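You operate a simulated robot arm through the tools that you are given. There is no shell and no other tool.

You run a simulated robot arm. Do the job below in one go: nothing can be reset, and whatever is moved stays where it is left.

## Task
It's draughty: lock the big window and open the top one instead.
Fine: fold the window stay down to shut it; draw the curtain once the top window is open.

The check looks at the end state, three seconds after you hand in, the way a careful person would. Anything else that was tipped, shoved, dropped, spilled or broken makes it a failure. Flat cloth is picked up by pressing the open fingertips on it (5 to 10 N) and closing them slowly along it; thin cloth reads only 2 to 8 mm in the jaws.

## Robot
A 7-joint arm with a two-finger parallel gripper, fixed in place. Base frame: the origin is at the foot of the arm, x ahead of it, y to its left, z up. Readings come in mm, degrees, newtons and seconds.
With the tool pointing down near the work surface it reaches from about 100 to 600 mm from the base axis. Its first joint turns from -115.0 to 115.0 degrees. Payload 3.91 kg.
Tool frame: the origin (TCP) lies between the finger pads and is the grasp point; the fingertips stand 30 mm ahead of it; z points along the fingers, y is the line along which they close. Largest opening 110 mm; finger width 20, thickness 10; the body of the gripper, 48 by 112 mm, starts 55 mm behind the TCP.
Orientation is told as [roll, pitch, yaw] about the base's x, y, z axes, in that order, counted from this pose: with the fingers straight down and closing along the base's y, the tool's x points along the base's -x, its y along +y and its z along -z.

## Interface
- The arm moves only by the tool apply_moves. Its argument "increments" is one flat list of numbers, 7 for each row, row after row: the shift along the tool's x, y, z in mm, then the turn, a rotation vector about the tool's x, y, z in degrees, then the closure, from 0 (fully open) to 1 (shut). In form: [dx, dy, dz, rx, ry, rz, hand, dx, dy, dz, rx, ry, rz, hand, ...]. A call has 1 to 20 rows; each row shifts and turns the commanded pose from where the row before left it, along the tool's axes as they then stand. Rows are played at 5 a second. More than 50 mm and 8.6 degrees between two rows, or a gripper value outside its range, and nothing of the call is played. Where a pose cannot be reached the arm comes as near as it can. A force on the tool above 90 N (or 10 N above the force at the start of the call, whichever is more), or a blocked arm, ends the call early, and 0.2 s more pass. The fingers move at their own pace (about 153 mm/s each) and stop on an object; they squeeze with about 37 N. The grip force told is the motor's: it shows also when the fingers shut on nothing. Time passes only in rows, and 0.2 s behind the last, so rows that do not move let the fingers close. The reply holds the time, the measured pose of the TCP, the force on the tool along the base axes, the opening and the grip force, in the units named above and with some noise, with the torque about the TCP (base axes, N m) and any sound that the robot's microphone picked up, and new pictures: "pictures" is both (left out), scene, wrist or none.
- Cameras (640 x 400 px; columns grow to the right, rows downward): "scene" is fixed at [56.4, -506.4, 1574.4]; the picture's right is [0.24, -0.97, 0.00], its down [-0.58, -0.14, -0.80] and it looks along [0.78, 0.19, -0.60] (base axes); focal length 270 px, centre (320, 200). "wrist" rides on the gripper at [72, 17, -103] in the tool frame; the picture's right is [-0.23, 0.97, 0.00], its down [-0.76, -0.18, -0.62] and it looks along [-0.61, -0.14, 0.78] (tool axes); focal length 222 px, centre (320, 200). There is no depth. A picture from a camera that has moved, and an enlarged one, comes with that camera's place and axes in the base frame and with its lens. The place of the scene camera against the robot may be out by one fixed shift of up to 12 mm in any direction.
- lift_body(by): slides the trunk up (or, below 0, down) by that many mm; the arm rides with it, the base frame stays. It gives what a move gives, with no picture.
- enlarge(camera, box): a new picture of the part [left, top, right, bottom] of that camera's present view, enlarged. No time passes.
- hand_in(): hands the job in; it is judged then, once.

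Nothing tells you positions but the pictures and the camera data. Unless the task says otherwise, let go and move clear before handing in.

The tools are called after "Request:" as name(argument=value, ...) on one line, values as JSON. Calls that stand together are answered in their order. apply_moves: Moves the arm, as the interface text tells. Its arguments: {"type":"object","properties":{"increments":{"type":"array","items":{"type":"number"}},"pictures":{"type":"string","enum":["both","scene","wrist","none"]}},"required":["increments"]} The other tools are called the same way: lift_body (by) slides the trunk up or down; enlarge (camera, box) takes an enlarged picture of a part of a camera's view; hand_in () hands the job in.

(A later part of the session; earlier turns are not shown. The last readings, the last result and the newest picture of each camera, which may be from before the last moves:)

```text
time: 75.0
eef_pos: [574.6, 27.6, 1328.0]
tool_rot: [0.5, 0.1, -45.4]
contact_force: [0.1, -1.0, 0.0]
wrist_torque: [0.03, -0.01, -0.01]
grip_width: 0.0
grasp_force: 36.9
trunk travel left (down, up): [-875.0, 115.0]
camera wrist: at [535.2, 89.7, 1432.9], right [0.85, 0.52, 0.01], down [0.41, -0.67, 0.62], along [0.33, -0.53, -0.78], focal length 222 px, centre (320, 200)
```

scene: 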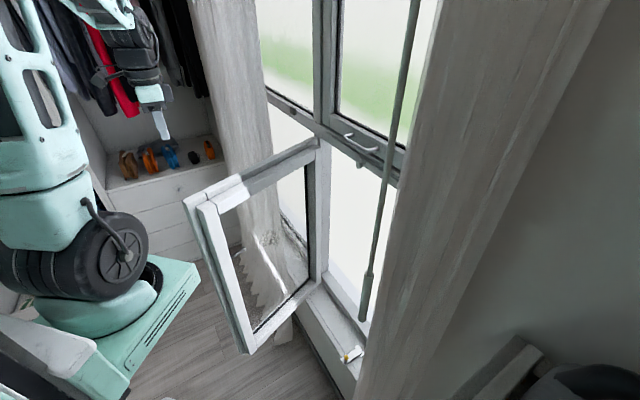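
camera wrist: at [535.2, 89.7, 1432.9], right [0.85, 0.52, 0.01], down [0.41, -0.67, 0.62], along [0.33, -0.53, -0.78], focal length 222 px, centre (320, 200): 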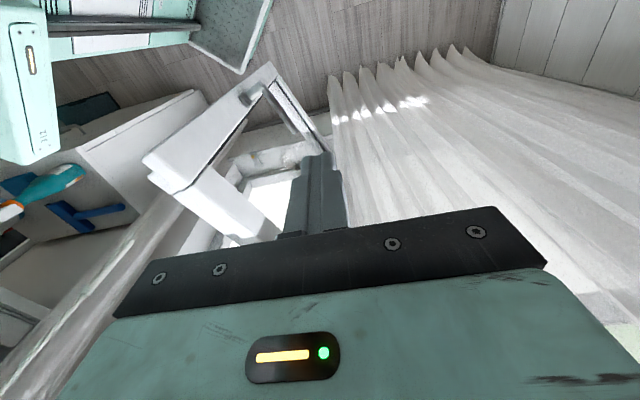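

Request:
enlarge(camera="scene", box=[300, 310, 396, 370])

Request:
enlarge(camera="wrist", box=[120, 40, 360, 190])

```text
6.67 times, centred on (348, 340) of scene
camera zoom: at [56.4, -506.4, 1574.4], right [0.24, -0.97, 0.0], down [-0.58, -0.14, -0.8], along [0.78, 0.19, -0.6], focal length 1803 px, centre (133, -733)
```

zoom: 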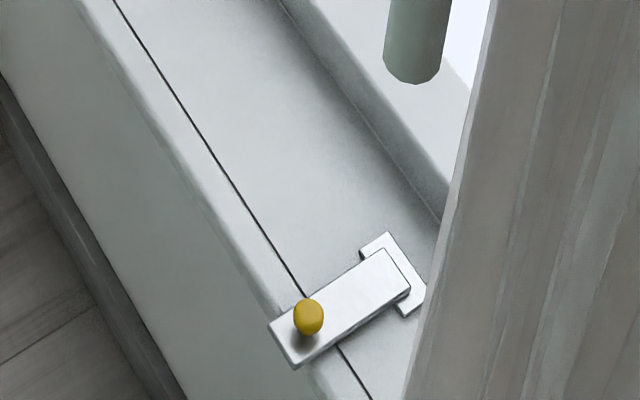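

```text
2.67 times, centred on (240, 115) of wrist
camera zoom: at [535.2, 89.7, 1432.9], right [0.85, 0.52, 0.01], down [0.41, -0.67, 0.62], along [0.33, -0.53, -0.78], focal length 592 px, centre (533, 427)
```

zoom: 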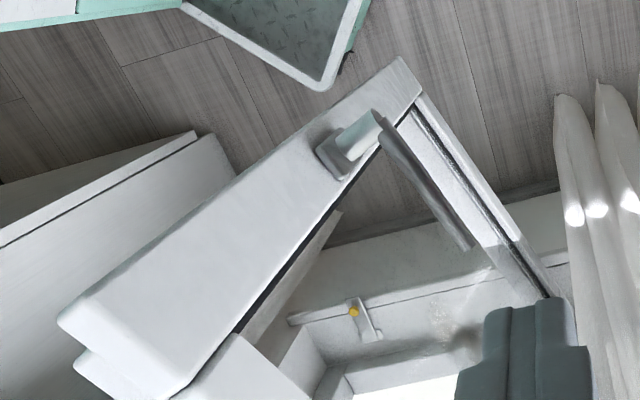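

Request:
lift_body(by=-160)

Request:
apply_moves(increments=[-17.5, -18.7, 0, 0, 0, 0, 1, -17.5, -18.7, 0, 0, 0, 0, 1, -17.5, -18.7, 0, 0, 0, 0, 1, -17.5, -18.7, 0, 0, 0, 0, 1, -17.5, -18.7, 0, 0, 0, 0, 1])

```text
time: 76.8
eef_pos: [575.0, 28.6, 1169.0]
tool_rot: [0.5, 0.1, -45.3]
contact_force: [0.0, 0.2, -0.6]
wrist_torque: [-0.01, 0.01, -0.02]
grip_width: 0.1
grasp_force: 37.2
trunk travel left (down, up): [-715.0, 275.0]
```

```text
time: 78.0
eef_pos: [570.6, -99.2, 1169.0]
tool_rot: [0.5, 0.0, -45.3]
contact_force: [-0.2, 0.7, 1.0]
wrist_torque: [0.02, -0.01, 0.04]
grip_width: 0.0
grasp_force: 37.1
trunk travel left (down, up): [-715.0, 275.0]
camera wrist: at [530.3, -37.1, 1272.9], right [0.85, 0.52, 0.01], down [0.41, -0.67, 0.62], along [0.33, -0.52, -0.78], focal length 222 px, centre (320, 200)
```

scene: 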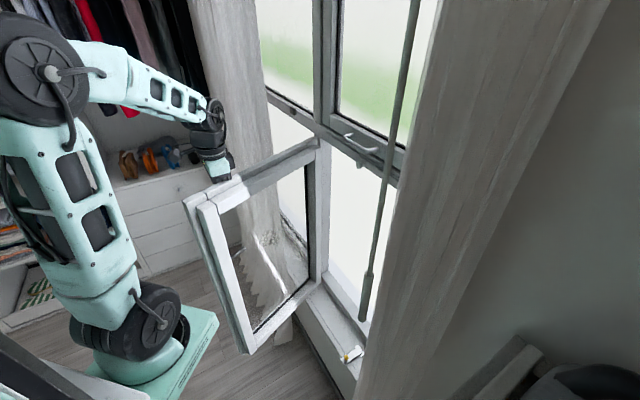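
wrist: 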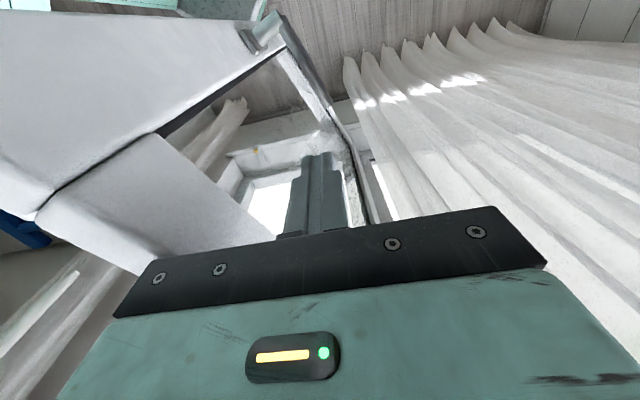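

Request:
apply_moves(increments=[-3.8, -23.9, 0, 0, 0, 0, 1, -5.4, -23.6, 0, 0, 0, 0, 1, -7.1, -23.1, 0, 0, 0, 0, 1, -8.7, -22.6, 0, 0, 0, 0, 1, -10.2, -21.9, 0, 0, 0, 0, 1, -11.7, -21.2, 0, 0, 0, 0, 1])

```text
time: 79.5
eef_pos: [506.3, -230.4, 1167.8]
tool_rot: [0.6, -0.2, -45.3]
contact_force: [20.3, -2.3, 40.4]
wrist_torque: [-0.81, 3.28, 0.44]
grip_width: 0.2
grasp_force: 36.8
trunk travel left (down, up): [-715.0, 275.0]
camera wrist: at [465.8, -167.0, 1272.2], right [0.85, 0.52, 0.01], down [0.4, -0.67, 0.62], along [0.33, -0.53, -0.78], focal length 222 px, centre (320, 200)
```

scene: 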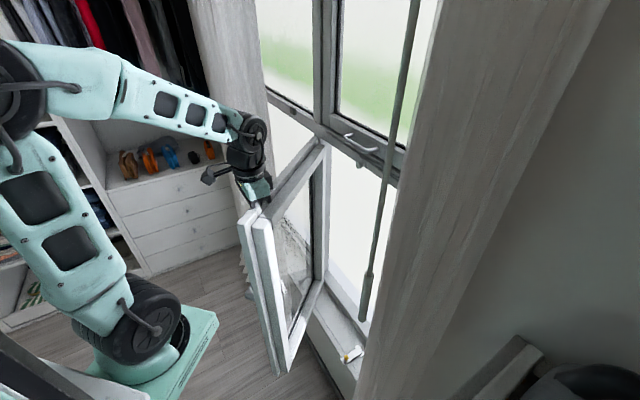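
wrist: 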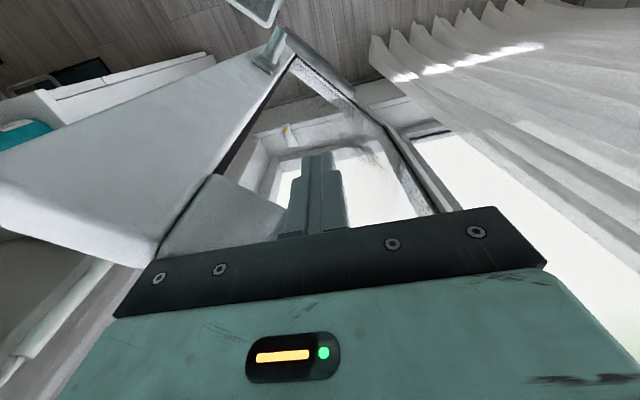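

Request:
apply_moves(increments=[0, 0, -10, 0, 0, 0, 1, 0, 0, -10, 0, 0, 0, 1], pictures="wrist")

Request:
enlarge(camera="scene", box=[190, 90, 350, 240])

```text
time: 80.0
eef_pos: [503.5, -227.6, 1185.8]
tool_rot: [0.5, 0.2, -45.4]
contact_force: [-0.7, 0.1, 0.3]
wrist_torque: [0.02, 0.0, -0.01]
grip_width: 0.0
grasp_force: 37.3
trunk travel left (down, up): [-715.0, 275.0]
camera wrist: at [464.3, -165.4, 1290.8], right [0.85, 0.52, 0.01], down [0.41, -0.67, 0.62], along [0.33, -0.52, -0.79], focal length 222 px, centre (320, 200)
```

wrist: 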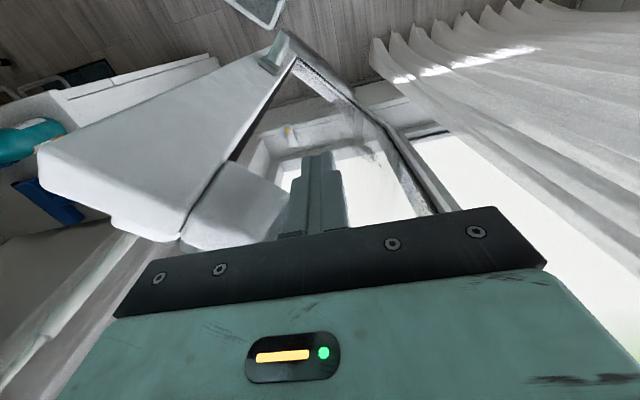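

```text
2.67 times, centred on (270, 165) of scene
camera zoom: at [56.4, -506.4, 1574.4], right [0.24, -0.97, 0.0], down [-0.58, -0.14, -0.8], along [0.78, 0.19, -0.6], focal length 721 px, centre (453, 293)
```

zoom: 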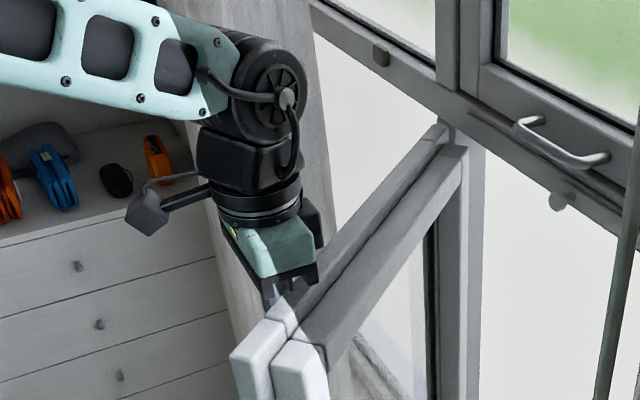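

Request:
apply_moves(increments=[-12.5, -20.8, 0, 0, 0, 0, 1, -13.9, -19.8, 0, 0, 0, 0, 1, -15.2, -18.8, 0, 0, 0, 0, 1, -16.5, -17.7, 0, 0, 0, 0, 1, -17.7, -16.5, 0, 0, 0, 0, 1, -18.8, -15.2, 0, 0, 0, 0, 1, -19.8, -13.9, 0, 0, 0, 0, 1])

```text
time: 81.7
eef_pos: [500.4, -398.4, 1183.8]
tool_rot: [0.5, 0.1, -45.4]
contact_force: [-0.5, -0.3, -0.4]
wrist_torque: [-0.02, -0.02, 0.01]
grip_width: 0.0
grasp_force: 37.0
trunk travel left (down, up): [-715.0, 275.0]
camera wrist: at [460.5, -336.5, 1288.4], right [0.85, 0.52, 0.01], down [0.41, -0.67, 0.62], along [0.33, -0.53, -0.78], focal length 222 px, centre (320, 200)
```

scene: 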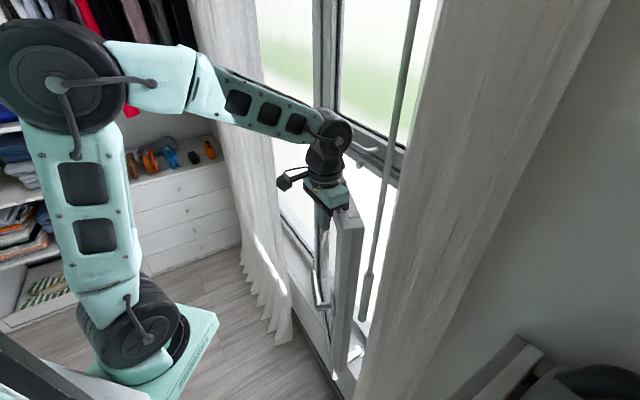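
wrist: 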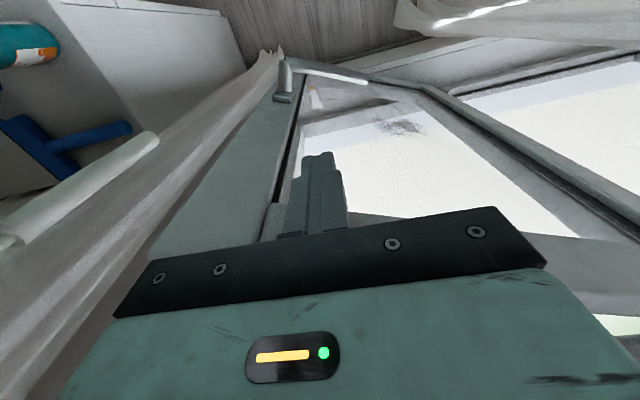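

Request:
apply_moves(increments=[-20.8, -12.5, 0, 0, 0, 0, 1, -21.5, -11, 0, 0, 0, 0, 1, -22.2, -9.5, 0, 0, 0, 0, 1])

```text
time: 82.5
eef_pos: [522.5, -467.0, 1185.5]
tool_rot: [0.5, 0.1, -45.3]
contact_force: [0.0, 0.3, -0.1]
wrist_torque: [-0.04, -0.03, 0.01]
grip_width: 0.0
grasp_force: 36.9
trunk travel left (down, up): [-715.0, 275.0]
camera wrist: at [481.8, -404.9, 1289.5], right [0.85, 0.52, 0.01], down [0.41, -0.67, 0.62], along [0.33, -0.53, -0.78], focal length 222 px, centre (320, 200)
```

scene: 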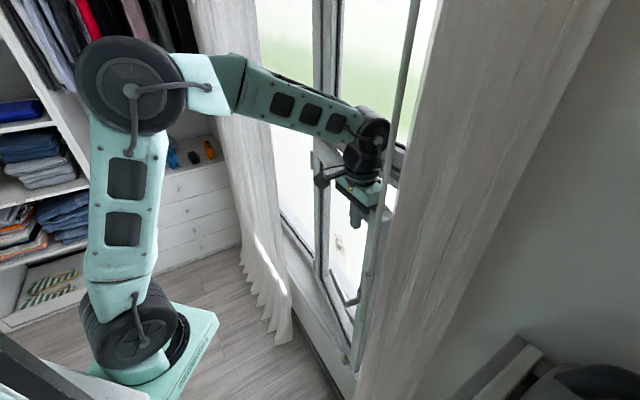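
wrist: 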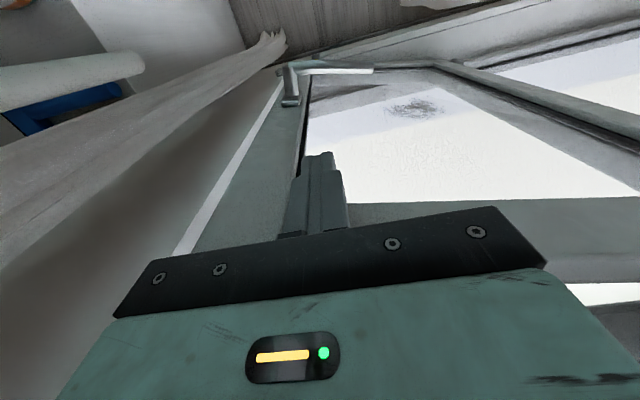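

Request:
apply_moves(increments=[-11.3, -3.9, 0, 0, 0, 0, 1, -11.5, -3.5, 0, 0, 0, 0, 1, -11.6, -3.1, 0, 0, 0, 0, 1])

```text
time: 83.2
eef_pos: [539.0, -500.1, 1185.0]
tool_rot: [0.4, 0.1, -45.4]
contact_force: [-0.1, 0.2, -0.4]
wrist_torque: [0.04, -0.03, 0.0]
grip_width: 0.0
grasp_force: 37.0
trunk travel left (down, up): [-715.0, 275.0]
camera wrist: at [498.2, -436.7, 1289.7], right [0.85, 0.52, 0.01], down [0.41, -0.67, 0.62], along [0.33, -0.53, -0.78], focal length 222 px, centre (320, 200)
```

scene: 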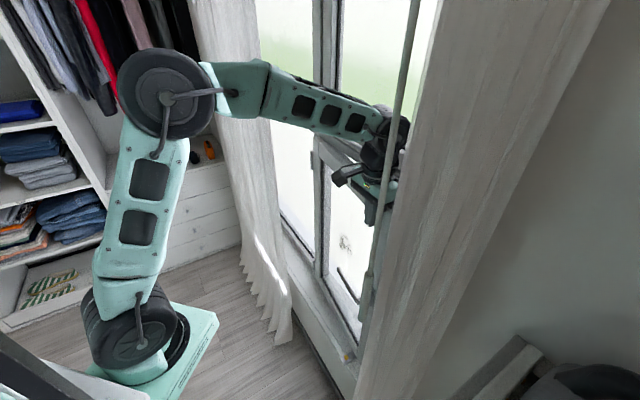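
wrist: 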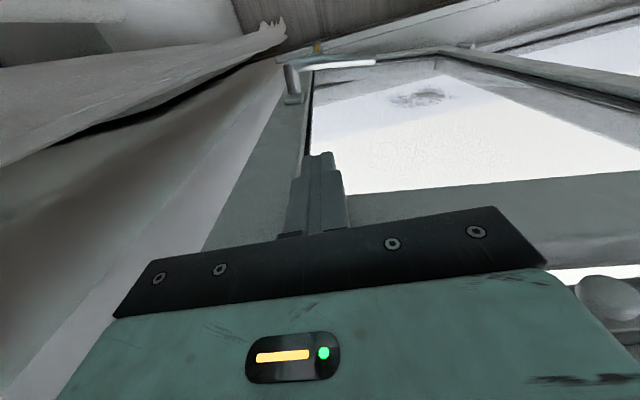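

Request:
apply_moves(increments=[-8, -2, 0, 0, 0, 0, 1, -8, -2, 0, 0, 0, 0, 1, -6, -1, 0, 0, 0, 0, 1])

```text
time: 84.0
eef_pos: [550.5, -517.4, 1183.0]
tool_rot: [0.6, 0.1, -45.3]
contact_force: [0.0, 0.1, 0.2]
wrist_torque: [-0.01, 0.01, 0.01]
grip_width: 0.3
grasp_force: 36.7
trunk travel left (down, up): [-715.0, 275.0]
camera wrist: at [510.1, -456.2, 1287.9], right [0.85, 0.52, 0.01], down [0.41, -0.67, 0.62], along [0.33, -0.53, -0.78], focal length 222 px, centre (320, 200)
```

scene: 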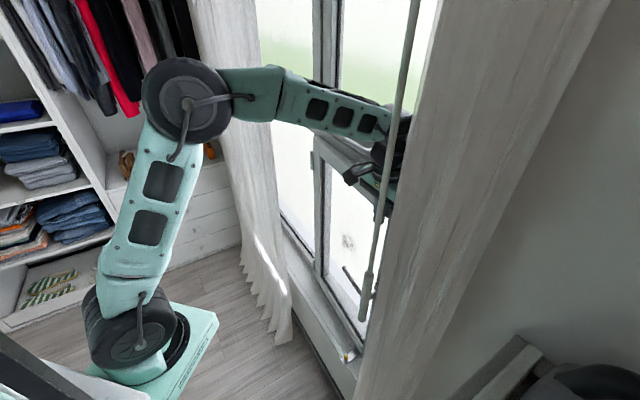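
wrist: 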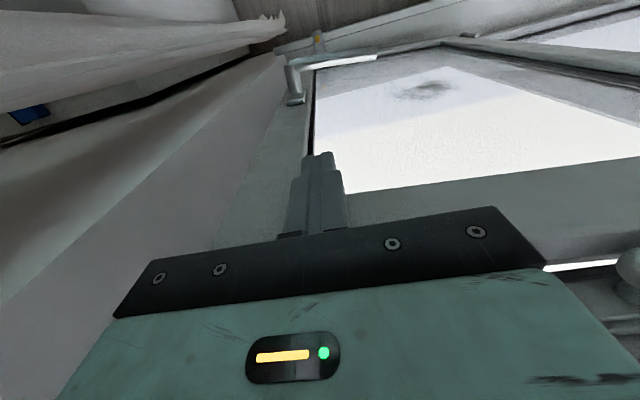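

Request:
apply_moves(increments=[-6, -1, 0, 0, 0, 0, 1, -6, -1, 0, 0, 0, 0, 1, -6, -1, 0, 0, 0, 0, 1])

```text
time: 84.8
eef_pos: [557.2, -525.9, 1184.6]
tool_rot: [0.6, 0.9, -45.2]
contact_force: [-44.8, 54.5, -10.0]
wrist_torque: [-3.02, -2.26, 1.42]
grip_width: 0.1
grasp_force: 36.9
trunk travel left (down, up): [-715.0, 275.0]
camera wrist: at [517.1, -465.7, 1289.8], right [0.85, 0.52, 0.01], down [0.41, -0.68, 0.61], along [0.32, -0.52, -0.79], focal length 222 px, centre (320, 200)
```

scene: 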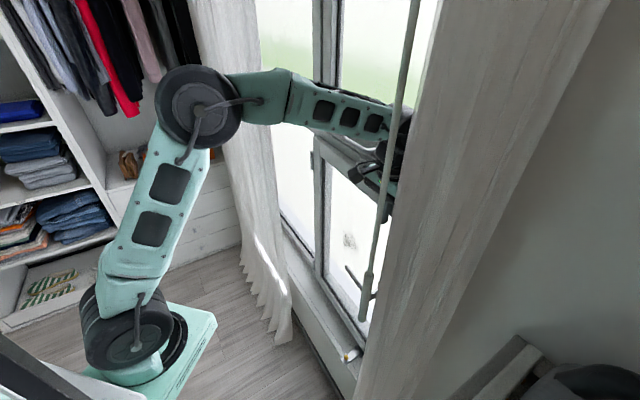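
wrist: 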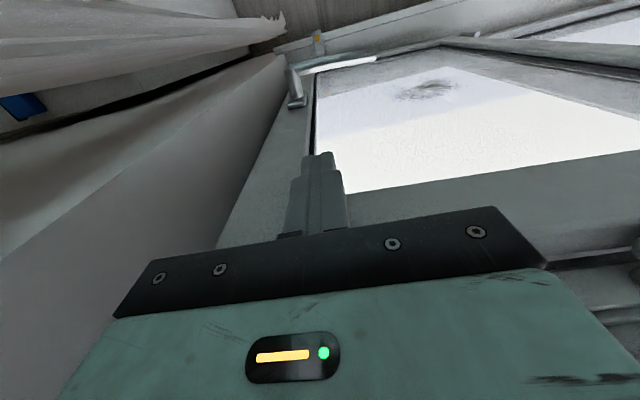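

The sash came to rest firmly against its frame. I back off and check that it is really shut, then go for its lever handle.

Request:
apply_moves(increments=[12, 0, 0, 0, 0, 0, 1, 25, 0, 0, 0, 0, 0, 1, 40, 0, 0, 0, 0, 0, 1, 40, 0, 0, 0, 0, 0, 0.5])

Request:
enlarge(camera="scene", box=[280, 250, 440, 370])

Request:
enlarge(camera="wrist", box=[200, 30, 440, 180])

```text
time: 85.8
eef_pos: [478.5, -449.8, 1183.2]
tool_rot: [0.5, 0.1, -45.3]
contact_force: [0.5, -0.8, -0.7]
wrist_torque: [-0.01, 0.03, -0.02]
grip_width: 55.3
grasp_force: 0.0
trunk travel left (down, up): [-715.0, 275.0]
camera wrist: at [438.6, -387.6, 1288.0], right [0.85, 0.52, 0.01], down [0.41, -0.67, 0.62], along [0.33, -0.53, -0.78], focal length 222 px, centre (320, 200)
```

scene: 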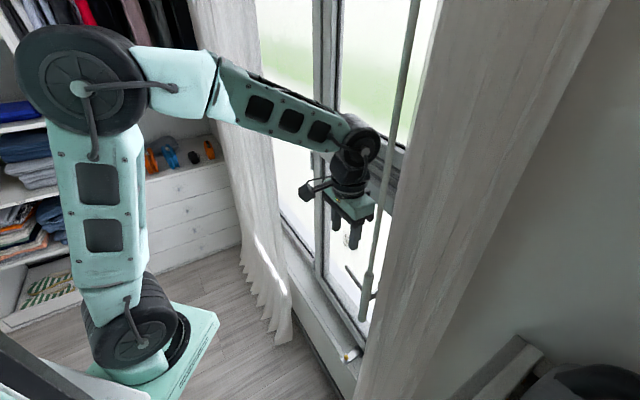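
wrist: 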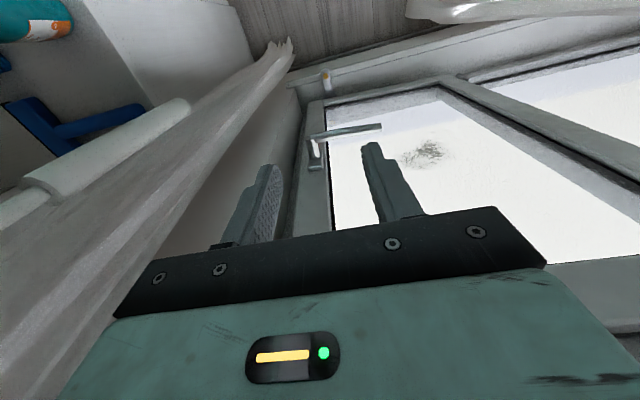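

```text
3.33 times, centred on (360, 310) of scene
camera zoom: at [56.4, -506.4, 1574.4], right [0.24, -0.97, 0.0], down [-0.58, -0.14, -0.8], along [0.78, 0.19, -0.6], focal length 902 px, centre (187, -167)
```

zoom: 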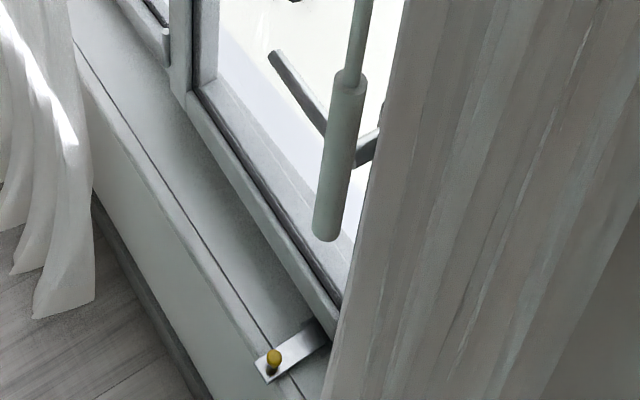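

```text
2.67 times, centred on (320, 105) of wrist
camera zoom: at [438.6, -387.6, 1288.0], right [0.85, 0.52, 0.01], down [0.41, -0.67, 0.62], along [0.33, -0.53, -0.78], focal length 592 px, centre (320, 453)
```

zoom: 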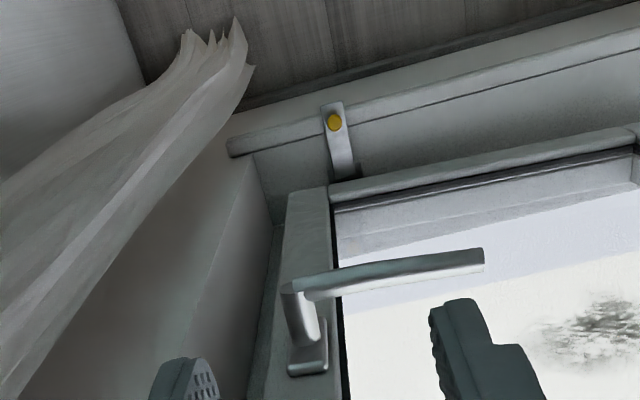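

Request:
lift_body(by=-150)

Request:
apply_moves(increments=[-17, 8, 0, 0, 0, 0, 1, -17, 8, 0, 0, 0, 0, 1, 0, 6, 0, 0, -7.5, 0, 1, 0, 6, 0, 0, -7.5, 0, 1, 0, 6, 0, 0, -7.5, 0, 1, 0, 6, 0, 0, -7.5, 0, 1, 0, 6, 0, 0, -7.5, 0, 1, 0, 6, 0, 0, -7.5, 0, 1, 0, 6, 0, 0, -7.5, 0, 1, 0, 6, 0, 0, -7.5, 0, 1])

```text
time: 87.6
eef_pos: [478.7, -449.7, 1034.2]
tool_rot: [0.5, 0.1, -45.3]
contact_force: [0.2, 0.1, -0.2]
wrist_torque: [0.04, -0.02, -0.03]
grip_width: 55.2
grasp_force: 0.0
trunk travel left (down, up): [-565.0, 425.0]
```

```text
time: 89.8
eef_pos: [548.7, -427.6, 1036.0]
tool_rot: [1.4, -56.6, -46.1]
contact_force: [-0.3, -0.4, -0.8]
wrist_torque: [0.01, -0.01, -0.01]
grip_width: 0.0
grasp_force: 36.8
out of reach, approached as far as the arm can: row 9
trunk travel left (down, up): [-565.0, 425.0]
camera wrist: at [470.9, -326.8, 1032.2], right [0.77, 0.6, 0.2], down [-0.21, -0.06, 0.98], along [0.6, -0.8, 0.08], focal length 222 px, centre (320, 200)
```

scene: 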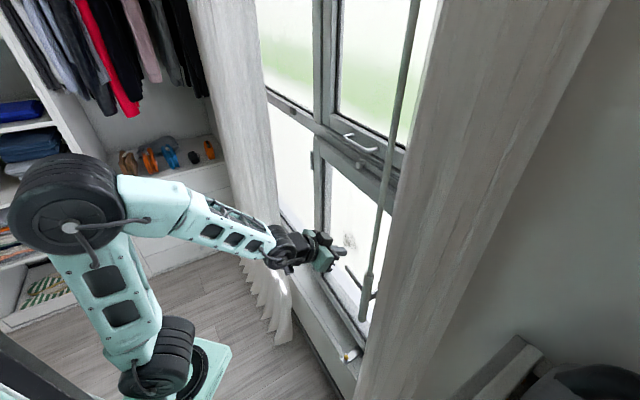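
wrist: 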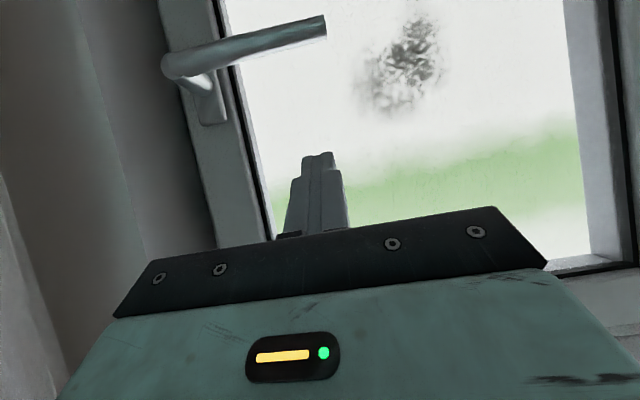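

The lever runs from its pivot near w −15, z 920 to its tip near w 104, about 45 mm in front of the sash. I'll set the closed fingers just above its tip and swing it down.

Request:
apply_moves(increments=[10.2, -1.5, 21.5, 0, 0, 0, 1, 10.2, -1.5, 21.5, 0, 0, 0, 1, 10.2, -1.5, 21.5, 0, 0, 0, 1])

```text
time: 90.6
eef_pos: [571.8, -457.9, 975.1]
tool_rot: [1.5, -56.7, -46.3]
contact_force: [0.2, 0.1, 0.6]
wrist_torque: [0.01, 0.02, -0.04]
grip_width: 0.1
grasp_force: 36.7
trunk travel left (down, up): [-565.0, 425.0]
camera wrist: at [494.0, -357.5, 972.9], right [0.78, 0.6, 0.2], down [-0.21, -0.06, 0.98], along [0.6, -0.8, 0.08], focal length 222 px, centre (320, 200)
```

scene: 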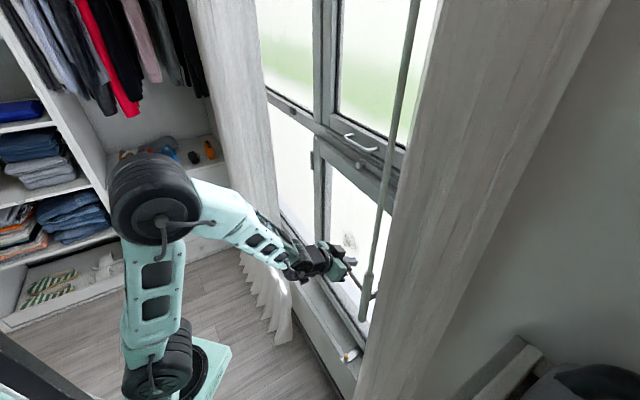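
wrist: 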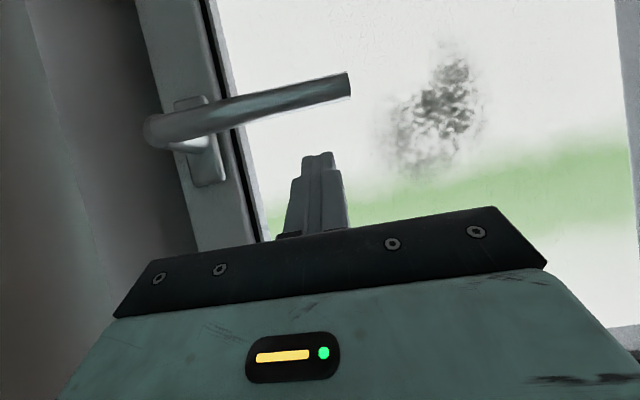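

Request:
apply_moves(increments=[9.2, 0, 13.2, 0, 0, 0, 1, 10, 0, 6.6, 0, 0, 0, 1, 6.7, 0.5, 4.4, 0, 0, 0, 1, 6.7, 0.5, 4.4, 0, 0, 0, 1, 6.7, 0, 4.4, 0, 0, 0, 1])

```text
time: 91.8
eef_pos: [577.2, -458.1, 920.4]
tool_rot: [1.5, -56.5, -46.2]
contact_force: [1.1, -0.7, 1.1]
wrist_torque: [-0.02, -0.01, 0.04]
grip_width: 0.0
grasp_force: 37.3
trunk travel left (down, up): [-565.0, 425.0]
camera wrist: at [498.8, -358.3, 919.0], right [0.78, 0.6, 0.2], down [-0.21, -0.06, 0.98], along [0.6, -0.8, 0.07], focal length 222 px, centre (320, 200)
```

scene: 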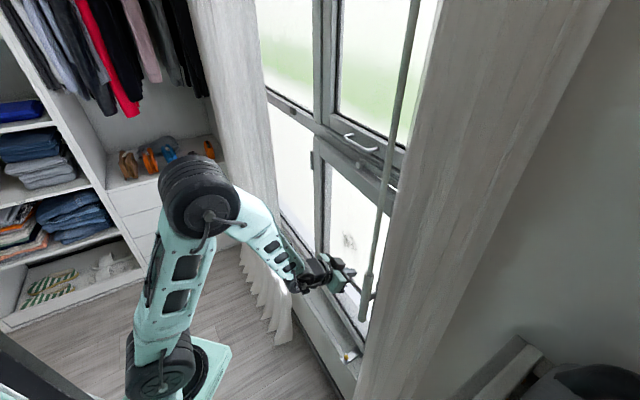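
wrist: 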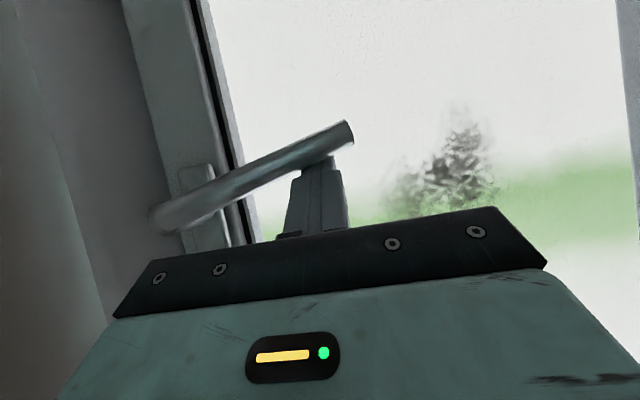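

Request:
apply_moves(increments=[10.4, -3.5, 6.9, 0, 0, 0, 1, 10.4, -3.5, 6.9, 0, 0, 0, 1, 9.5, -5.6, 6.3, 0, 0, 0, 1, 9.5, -5.6, 6.3, 0, 0, 0, 1, 7.9, -8.3, 5.2, 0, 0, 0, 1, 7.9, -8.3, 5.2, 0, 0, 0, 1])

```text
time: 93.2
eef_pos: [552.4, -484.9, 856.6]
tool_rot: [1.5, -56.7, -46.4]
contact_force: [0.6, -0.1, -0.2]
wrist_torque: [-0.03, -0.02, 0.02]
grip_width: 0.0
grasp_force: 37.2
trunk travel left (down, up): [-565.0, 425.0]
camera wrist: at [474.9, -383.8, 853.4], right [0.78, 0.6, 0.2], down [-0.21, -0.06, 0.98], along [0.6, -0.8, 0.08], focal length 222 px, centre (320, 200)
```

scene: 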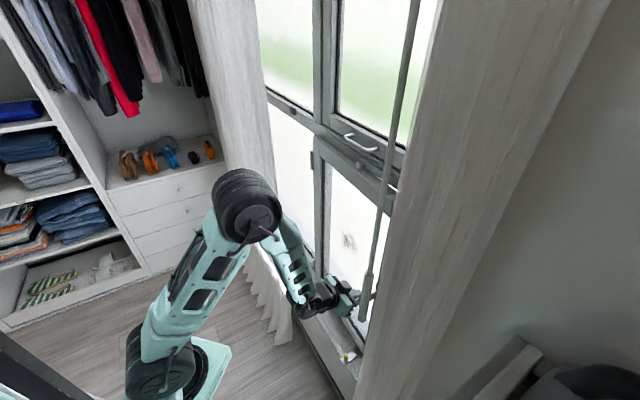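
wrist: 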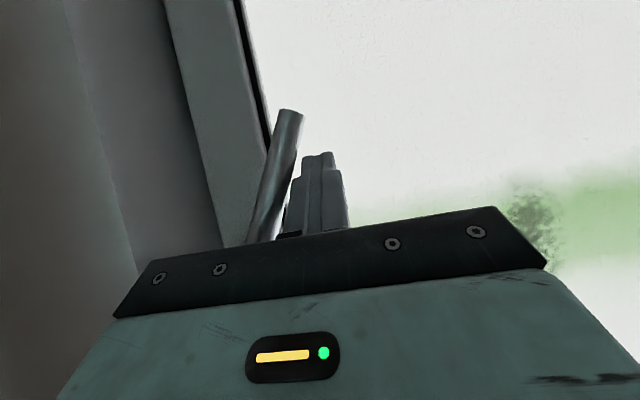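

Request:
apply_moves(increments=[5.8, -10.5, 3.9, 0, 0, 0, 1, 5.8, -10.5, 3.9, 0, 0, 0, 1, 3.3, -12, 2.2, 0, 0, 0, 1, 3.3, -12, 2.2, 0, 0, 0, 1])

```text
time: 94.2
eef_pos: [526.0, -511.4, 834.4]
tool_rot: [1.6, -56.8, -45.8]
contact_force: [18.1, 13.3, 10.8]
wrist_torque: [-0.25, 0.48, -0.11]
grip_width: 0.0
grasp_force: 37.0
trunk travel left (down, up): [-565.0, 425.0]
camera wrist: at [447.3, -411.7, 830.9], right [0.77, 0.61, 0.21], down [-0.21, -0.06, 0.98], along [0.6, -0.79, 0.08], focal length 222 px, centre (320, 200)
```

scene: 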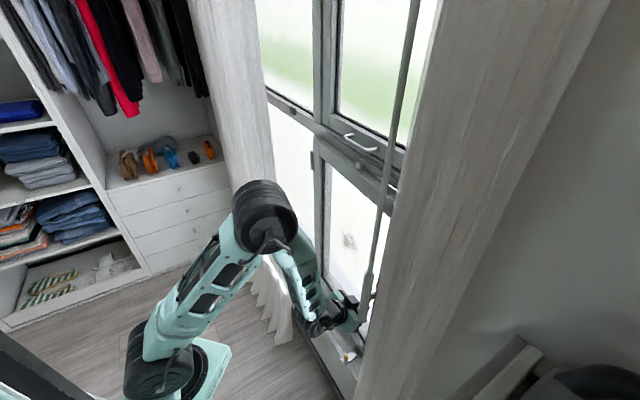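
wrist: 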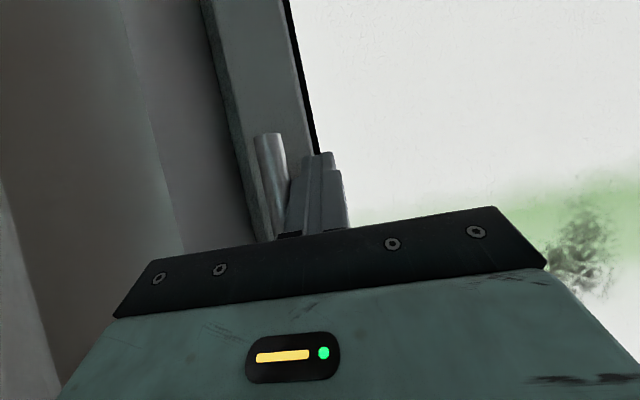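

Request:
apply_moves(increments=[0, -3, 0, 0, 0, 0, 1, 0, -3, 0, 0, 0, 0, 1], pictures="wrist")

```text
time: 94.8
eef_pos: [525.5, -513.7, 833.0]
tool_rot: [1.9, -56.8, -45.5]
contact_force: [46.7, 34.6, 13.8]
wrist_torque: [-0.68, 1.01, -0.24]
grip_width: 0.2
grasp_force: 37.5
trunk travel left (down, up): [-565.0, 425.0]
camera wrist: at [445.9, -413.8, 830.6], right [0.76, 0.61, 0.21], down [-0.21, -0.07, 0.98], along [0.61, -0.79, 0.08], focal length 222 px, centre (320, 200)
```

wrist: 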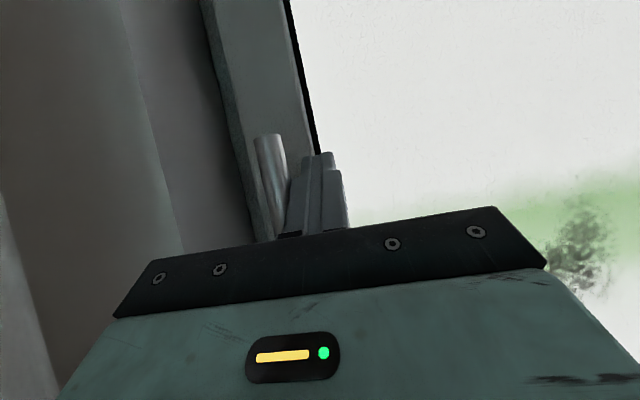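

Request:
apply_moves(increments=[0, 15, 0, 0, 0, 0, 1, 8, 15, -12, 0, 0, 0, 1, 8, 10, -12, 0, 0, 0, 1, 8, 0, -12, 0, 7, 0, 1, 0, 0, 0, 0, 7, 0, 1, 0, 0, 0, 0, 7, 0, 1, 0, 0, 0, 0, 7, 0, 0.5, 0, 0, 0, 0, 7, 0, 0.5])

Request:
enlarge(camera="scene", box=[280, 220, 440, 320])

```text
time: 96.6
eef_pos: [515.3, -461.9, 832.7]
tool_rot: [0.9, -21.6, -45.4]
contact_force: [-0.2, 1.6, -0.5]
wrist_torque: [-0.02, -0.01, -0.01]
grip_width: 55.1
grasp_force: 0.0
trunk travel left (down, up): [-565.0, 425.0]
camera wrist: at [451.2, -376.0, 902.8], right [0.84, 0.54, 0.1], down [0.2, -0.47, 0.86], along [0.51, -0.7, -0.51], focal length 222 px, centre (320, 200)
```

scene: 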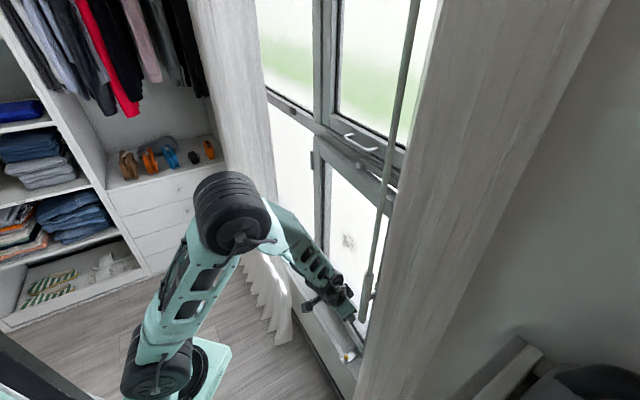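
wrist: 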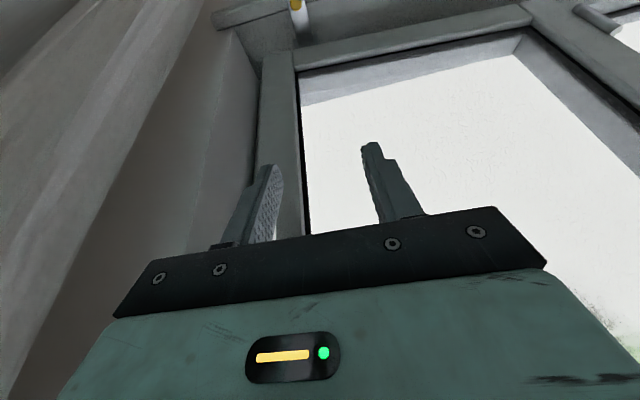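

```text
4.00 times, centred on (360, 270) of scene
camera zoom: at [56.4, -506.4, 1574.4], right [0.24, -0.97, 0.0], down [-0.58, -0.14, -0.8], along [0.78, 0.19, -0.6], focal length 1082 px, centre (160, -80)
```

zoom: 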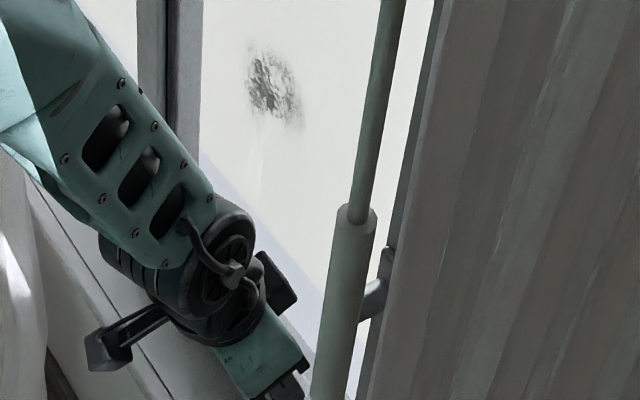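

The lever now hangs down: the big window is shut and locked. Next I go up to inspect the sliding plate and the handle of the top window.

Request:
lift_body(by=400)

Request:
apply_moves(increments=[0, 10, 0, 0, -7, 0, 0.5, 0, 10, 0, 0, -7, 0, 0.5])

Request:
enlarge(camera="wrist", box=[200, 0, 520, 200])

```text
time: 100.4
eef_pos: [514.7, -462.0, 1231.5]
tool_rot: [0.9, -21.6, -45.4]
contact_force: [-0.8, -0.4, -0.2]
wrist_torque: [-0.02, 0.01, 0.02]
grip_width: 55.0
grasp_force: 0.1
trunk travel left (down, up): [-965.0, 25.0]
```

```text
time: 101.0
eef_pos: [528.6, -447.3, 1231.0]
tool_rot: [1.1, -35.7, -45.7]
contact_force: [-0.6, 0.5, 0.2]
wrist_torque: [0.03, 0.0, 0.0]
grip_width: 55.2
grasp_force: 0.0
trunk travel left (down, up): [-965.0, 25.0]
camera wrist: at [455.1, -351.7, 1273.5], right [0.82, 0.55, 0.15], down [0.04, -0.32, 0.95], along [0.57, -0.77, -0.28], focal length 222 px, centre (320, 200)
```

scene: 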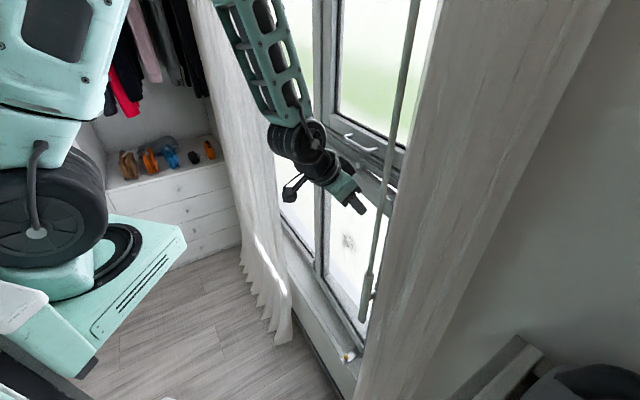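
wrist: 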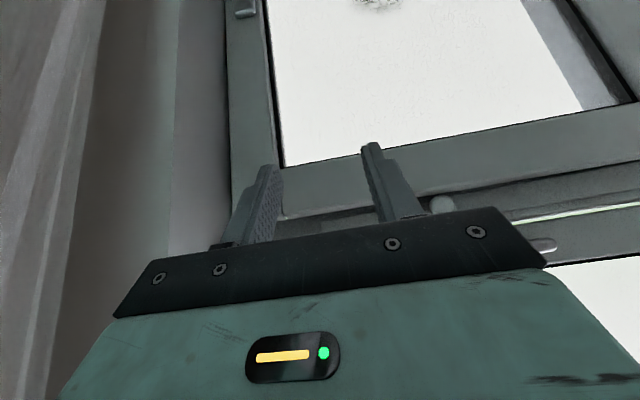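

```text
2.00 times, centred on (360, 100) of wrist
camera zoom: at [455.1, -351.7, 1273.5], right [0.82, 0.55, 0.15], down [0.04, -0.32, 0.95], along [0.57, -0.77, -0.28], focal length 444 px, centre (240, 400)
```

zoom: 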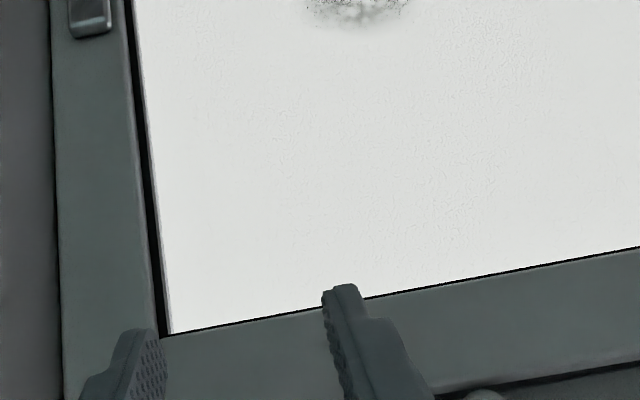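

Request:
apply_moves(increments=[-19, 15, -27, 0, 0, 0, 0.5, -19, 15, -27, 0, 0, 0, 0.5, -19, 15, -27, 0, 0, 0, 0.5, -19, 0, -27, 0, 0, 0, 0.5])

Request:
enlarge(camera="wrist", box=[240, 80, 560, 280])

Request:
enlarge(camera="scene", box=[300, 90, 440, 200])

```text
time: 102.0
eef_pos: [558.3, -414.9, 1365.5]
tool_rot: [1.0, -35.6, -45.6]
contact_force: [0.1, -0.2, -0.4]
wrist_torque: [0.01, 0.01, 0.0]
grip_width: 54.8
grasp_force: 0.2
trunk travel left (down, up): [-965.0, 25.0]
camera wrist: at [484.2, -320.3, 1408.0], right [0.82, 0.56, 0.15], down [0.05, -0.32, 0.95], along [0.57, -0.77, -0.28], focal length 222 px, centre (320, 200)
```

scene: 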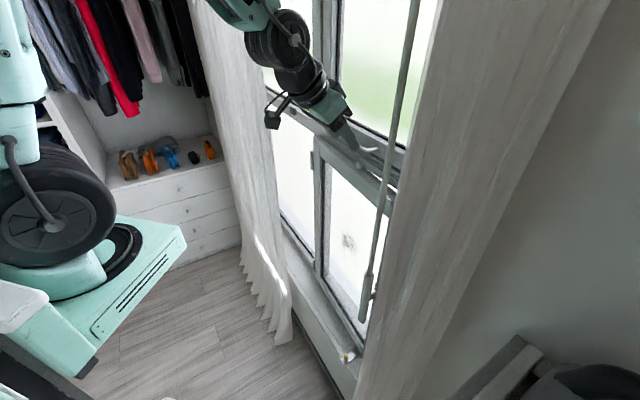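
wrist: 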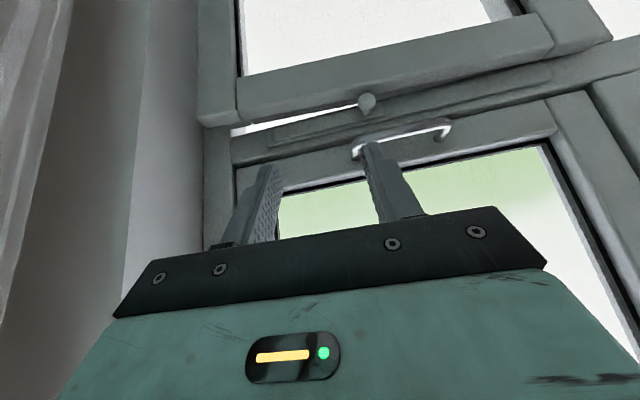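

```text
2.00 times, centred on (400, 180) of wrist
camera zoom: at [484.2, -320.3, 1408.0], right [0.82, 0.56, 0.15], down [0.05, -0.32, 0.95], along [0.57, -0.77, -0.28], focal length 444 px, centre (160, 240)
```

zoom: 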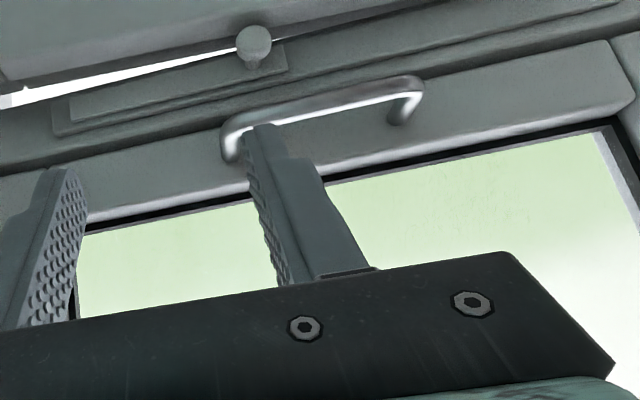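

```text
3.64 times, centred on (370, 145) of scene
camera zoom: at [56.4, -506.4, 1574.4], right [0.24, -0.97, 0.0], down [-0.58, -0.14, -0.8], along [0.78, 0.19, -0.6], focal length 983 px, centre (138, 400)
```

zoom: 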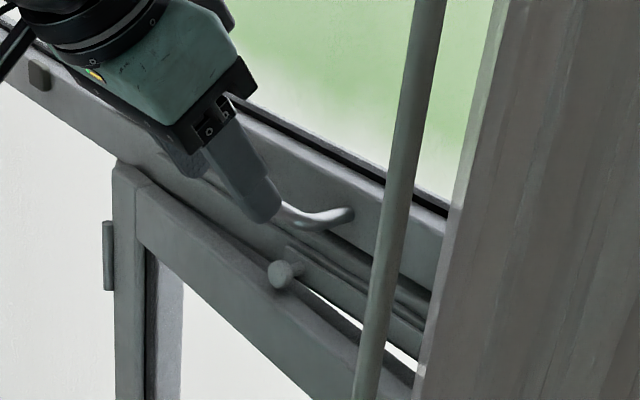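

Request:
enlarge(camera="wrist", box=[160, 0, 400, 150])

Request:
enlarge(camera="scene", box=[280, 280, 400, 380])

```text
2.67 times, centred on (280, 75) of wrist
camera zoom: at [484.2, -320.3, 1408.0], right [0.82, 0.56, 0.15], down [0.05, -0.32, 0.95], along [0.57, -0.77, -0.28], focal length 592 px, centre (427, 533)
```

zoom: 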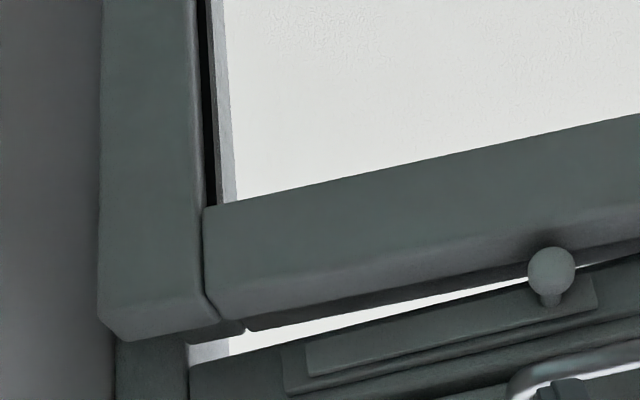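

```text
4.00 times, centred on (340, 330) of scene
camera zoom: at [56.4, -506.4, 1574.4], right [0.24, -0.97, 0.0], down [-0.58, -0.14, -0.8], along [0.78, 0.19, -0.6], focal length 1082 px, centre (240, -320)
```

zoom: 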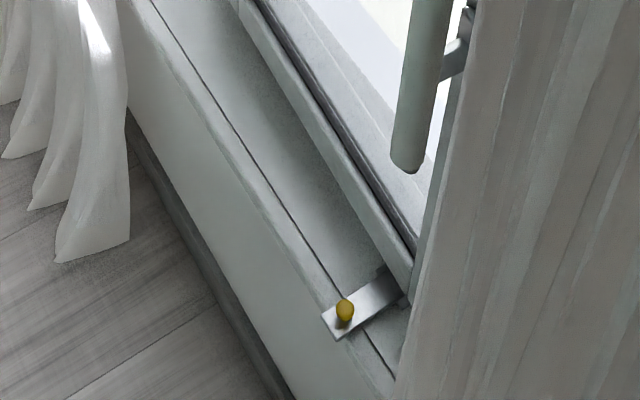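

The wedge of daylight along the top rail shows the big sash is still a few degrees ajar, so something stopped it before it was home. I'll look at the latch corner and the bottom more closely before going on.

Request:
apply_moves(increments=[0, -16, 0, 0, 7, 0, 0.5, 0, -16, 0, 0, 7, 0, 0.5, 0, -16, 0, 0, 7, 0, 0.5, 0, -16, 0, 0, 7, 0, 0.5, 0, -16, 20, 0, 7, 0, 0.5])

Request:
enlarge(camera="wrist", box=[200, 0, 440, 150])

Request:
enlarge(camera="wrist", box=[400, 100, 640, 250])

```text
time: 103.2
eef_pos: [504.4, -473.7, 1344.6]
tool_rot: [0.8, -0.5, -44.9]
contact_force: [-0.3, 0.5, 0.7]
wrist_torque: [-0.02, -0.02, -0.02]
grip_width: 55.2
grasp_force: 0.0
trunk travel left (down, up): [-965.0, 25.0]
camera wrist: at [463.3, -411.5, 1447.6], right [0.85, 0.53, 0.02], down [0.4, -0.67, 0.63], along [0.34, -0.53, -0.78], focal length 222 px, centre (320, 200)
```

scene: 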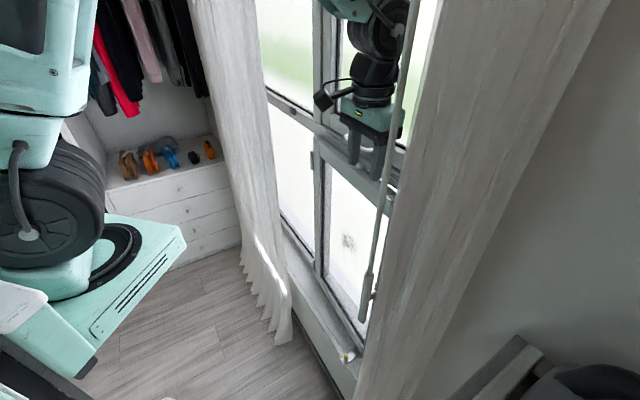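
wrist: 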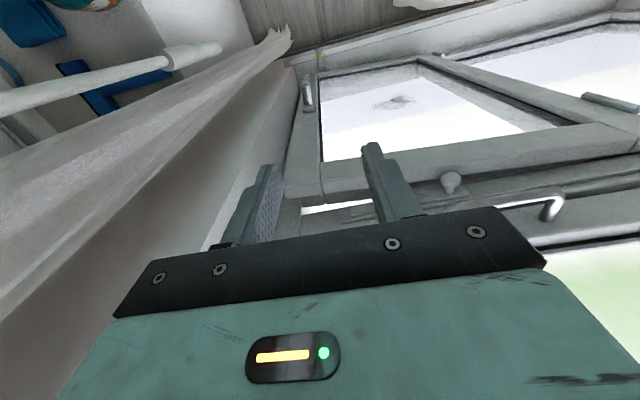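

```text
2.67 times, centred on (320, 75) of wrist
camera zoom: at [463.3, -411.5, 1447.6], right [0.85, 0.53, 0.02], down [0.4, -0.67, 0.63], along [0.34, -0.53, -0.78], focal length 592 px, centre (320, 533)
```

zoom: 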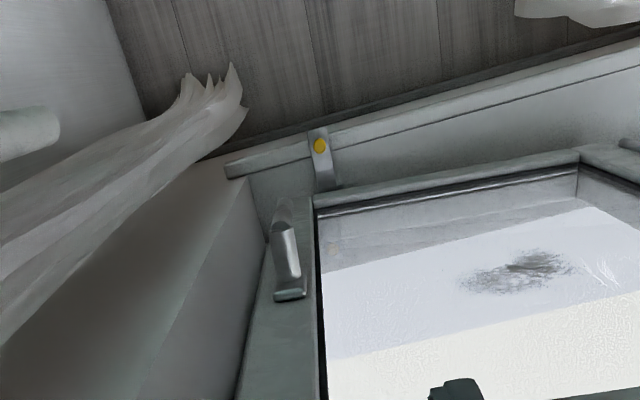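

```text
2.67 times, centred on (520, 175) of wrist
camera zoom: at [463.3, -411.5, 1447.6], right [0.85, 0.53, 0.02], down [0.4, -0.67, 0.63], along [0.34, -0.53, -0.78], focal length 592 px, centre (-213, 267)
```

zoom: 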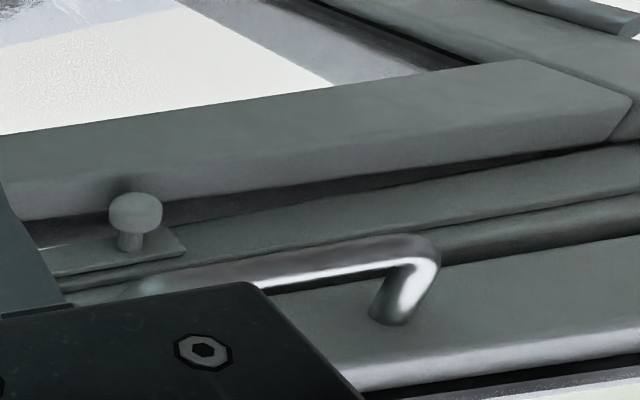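

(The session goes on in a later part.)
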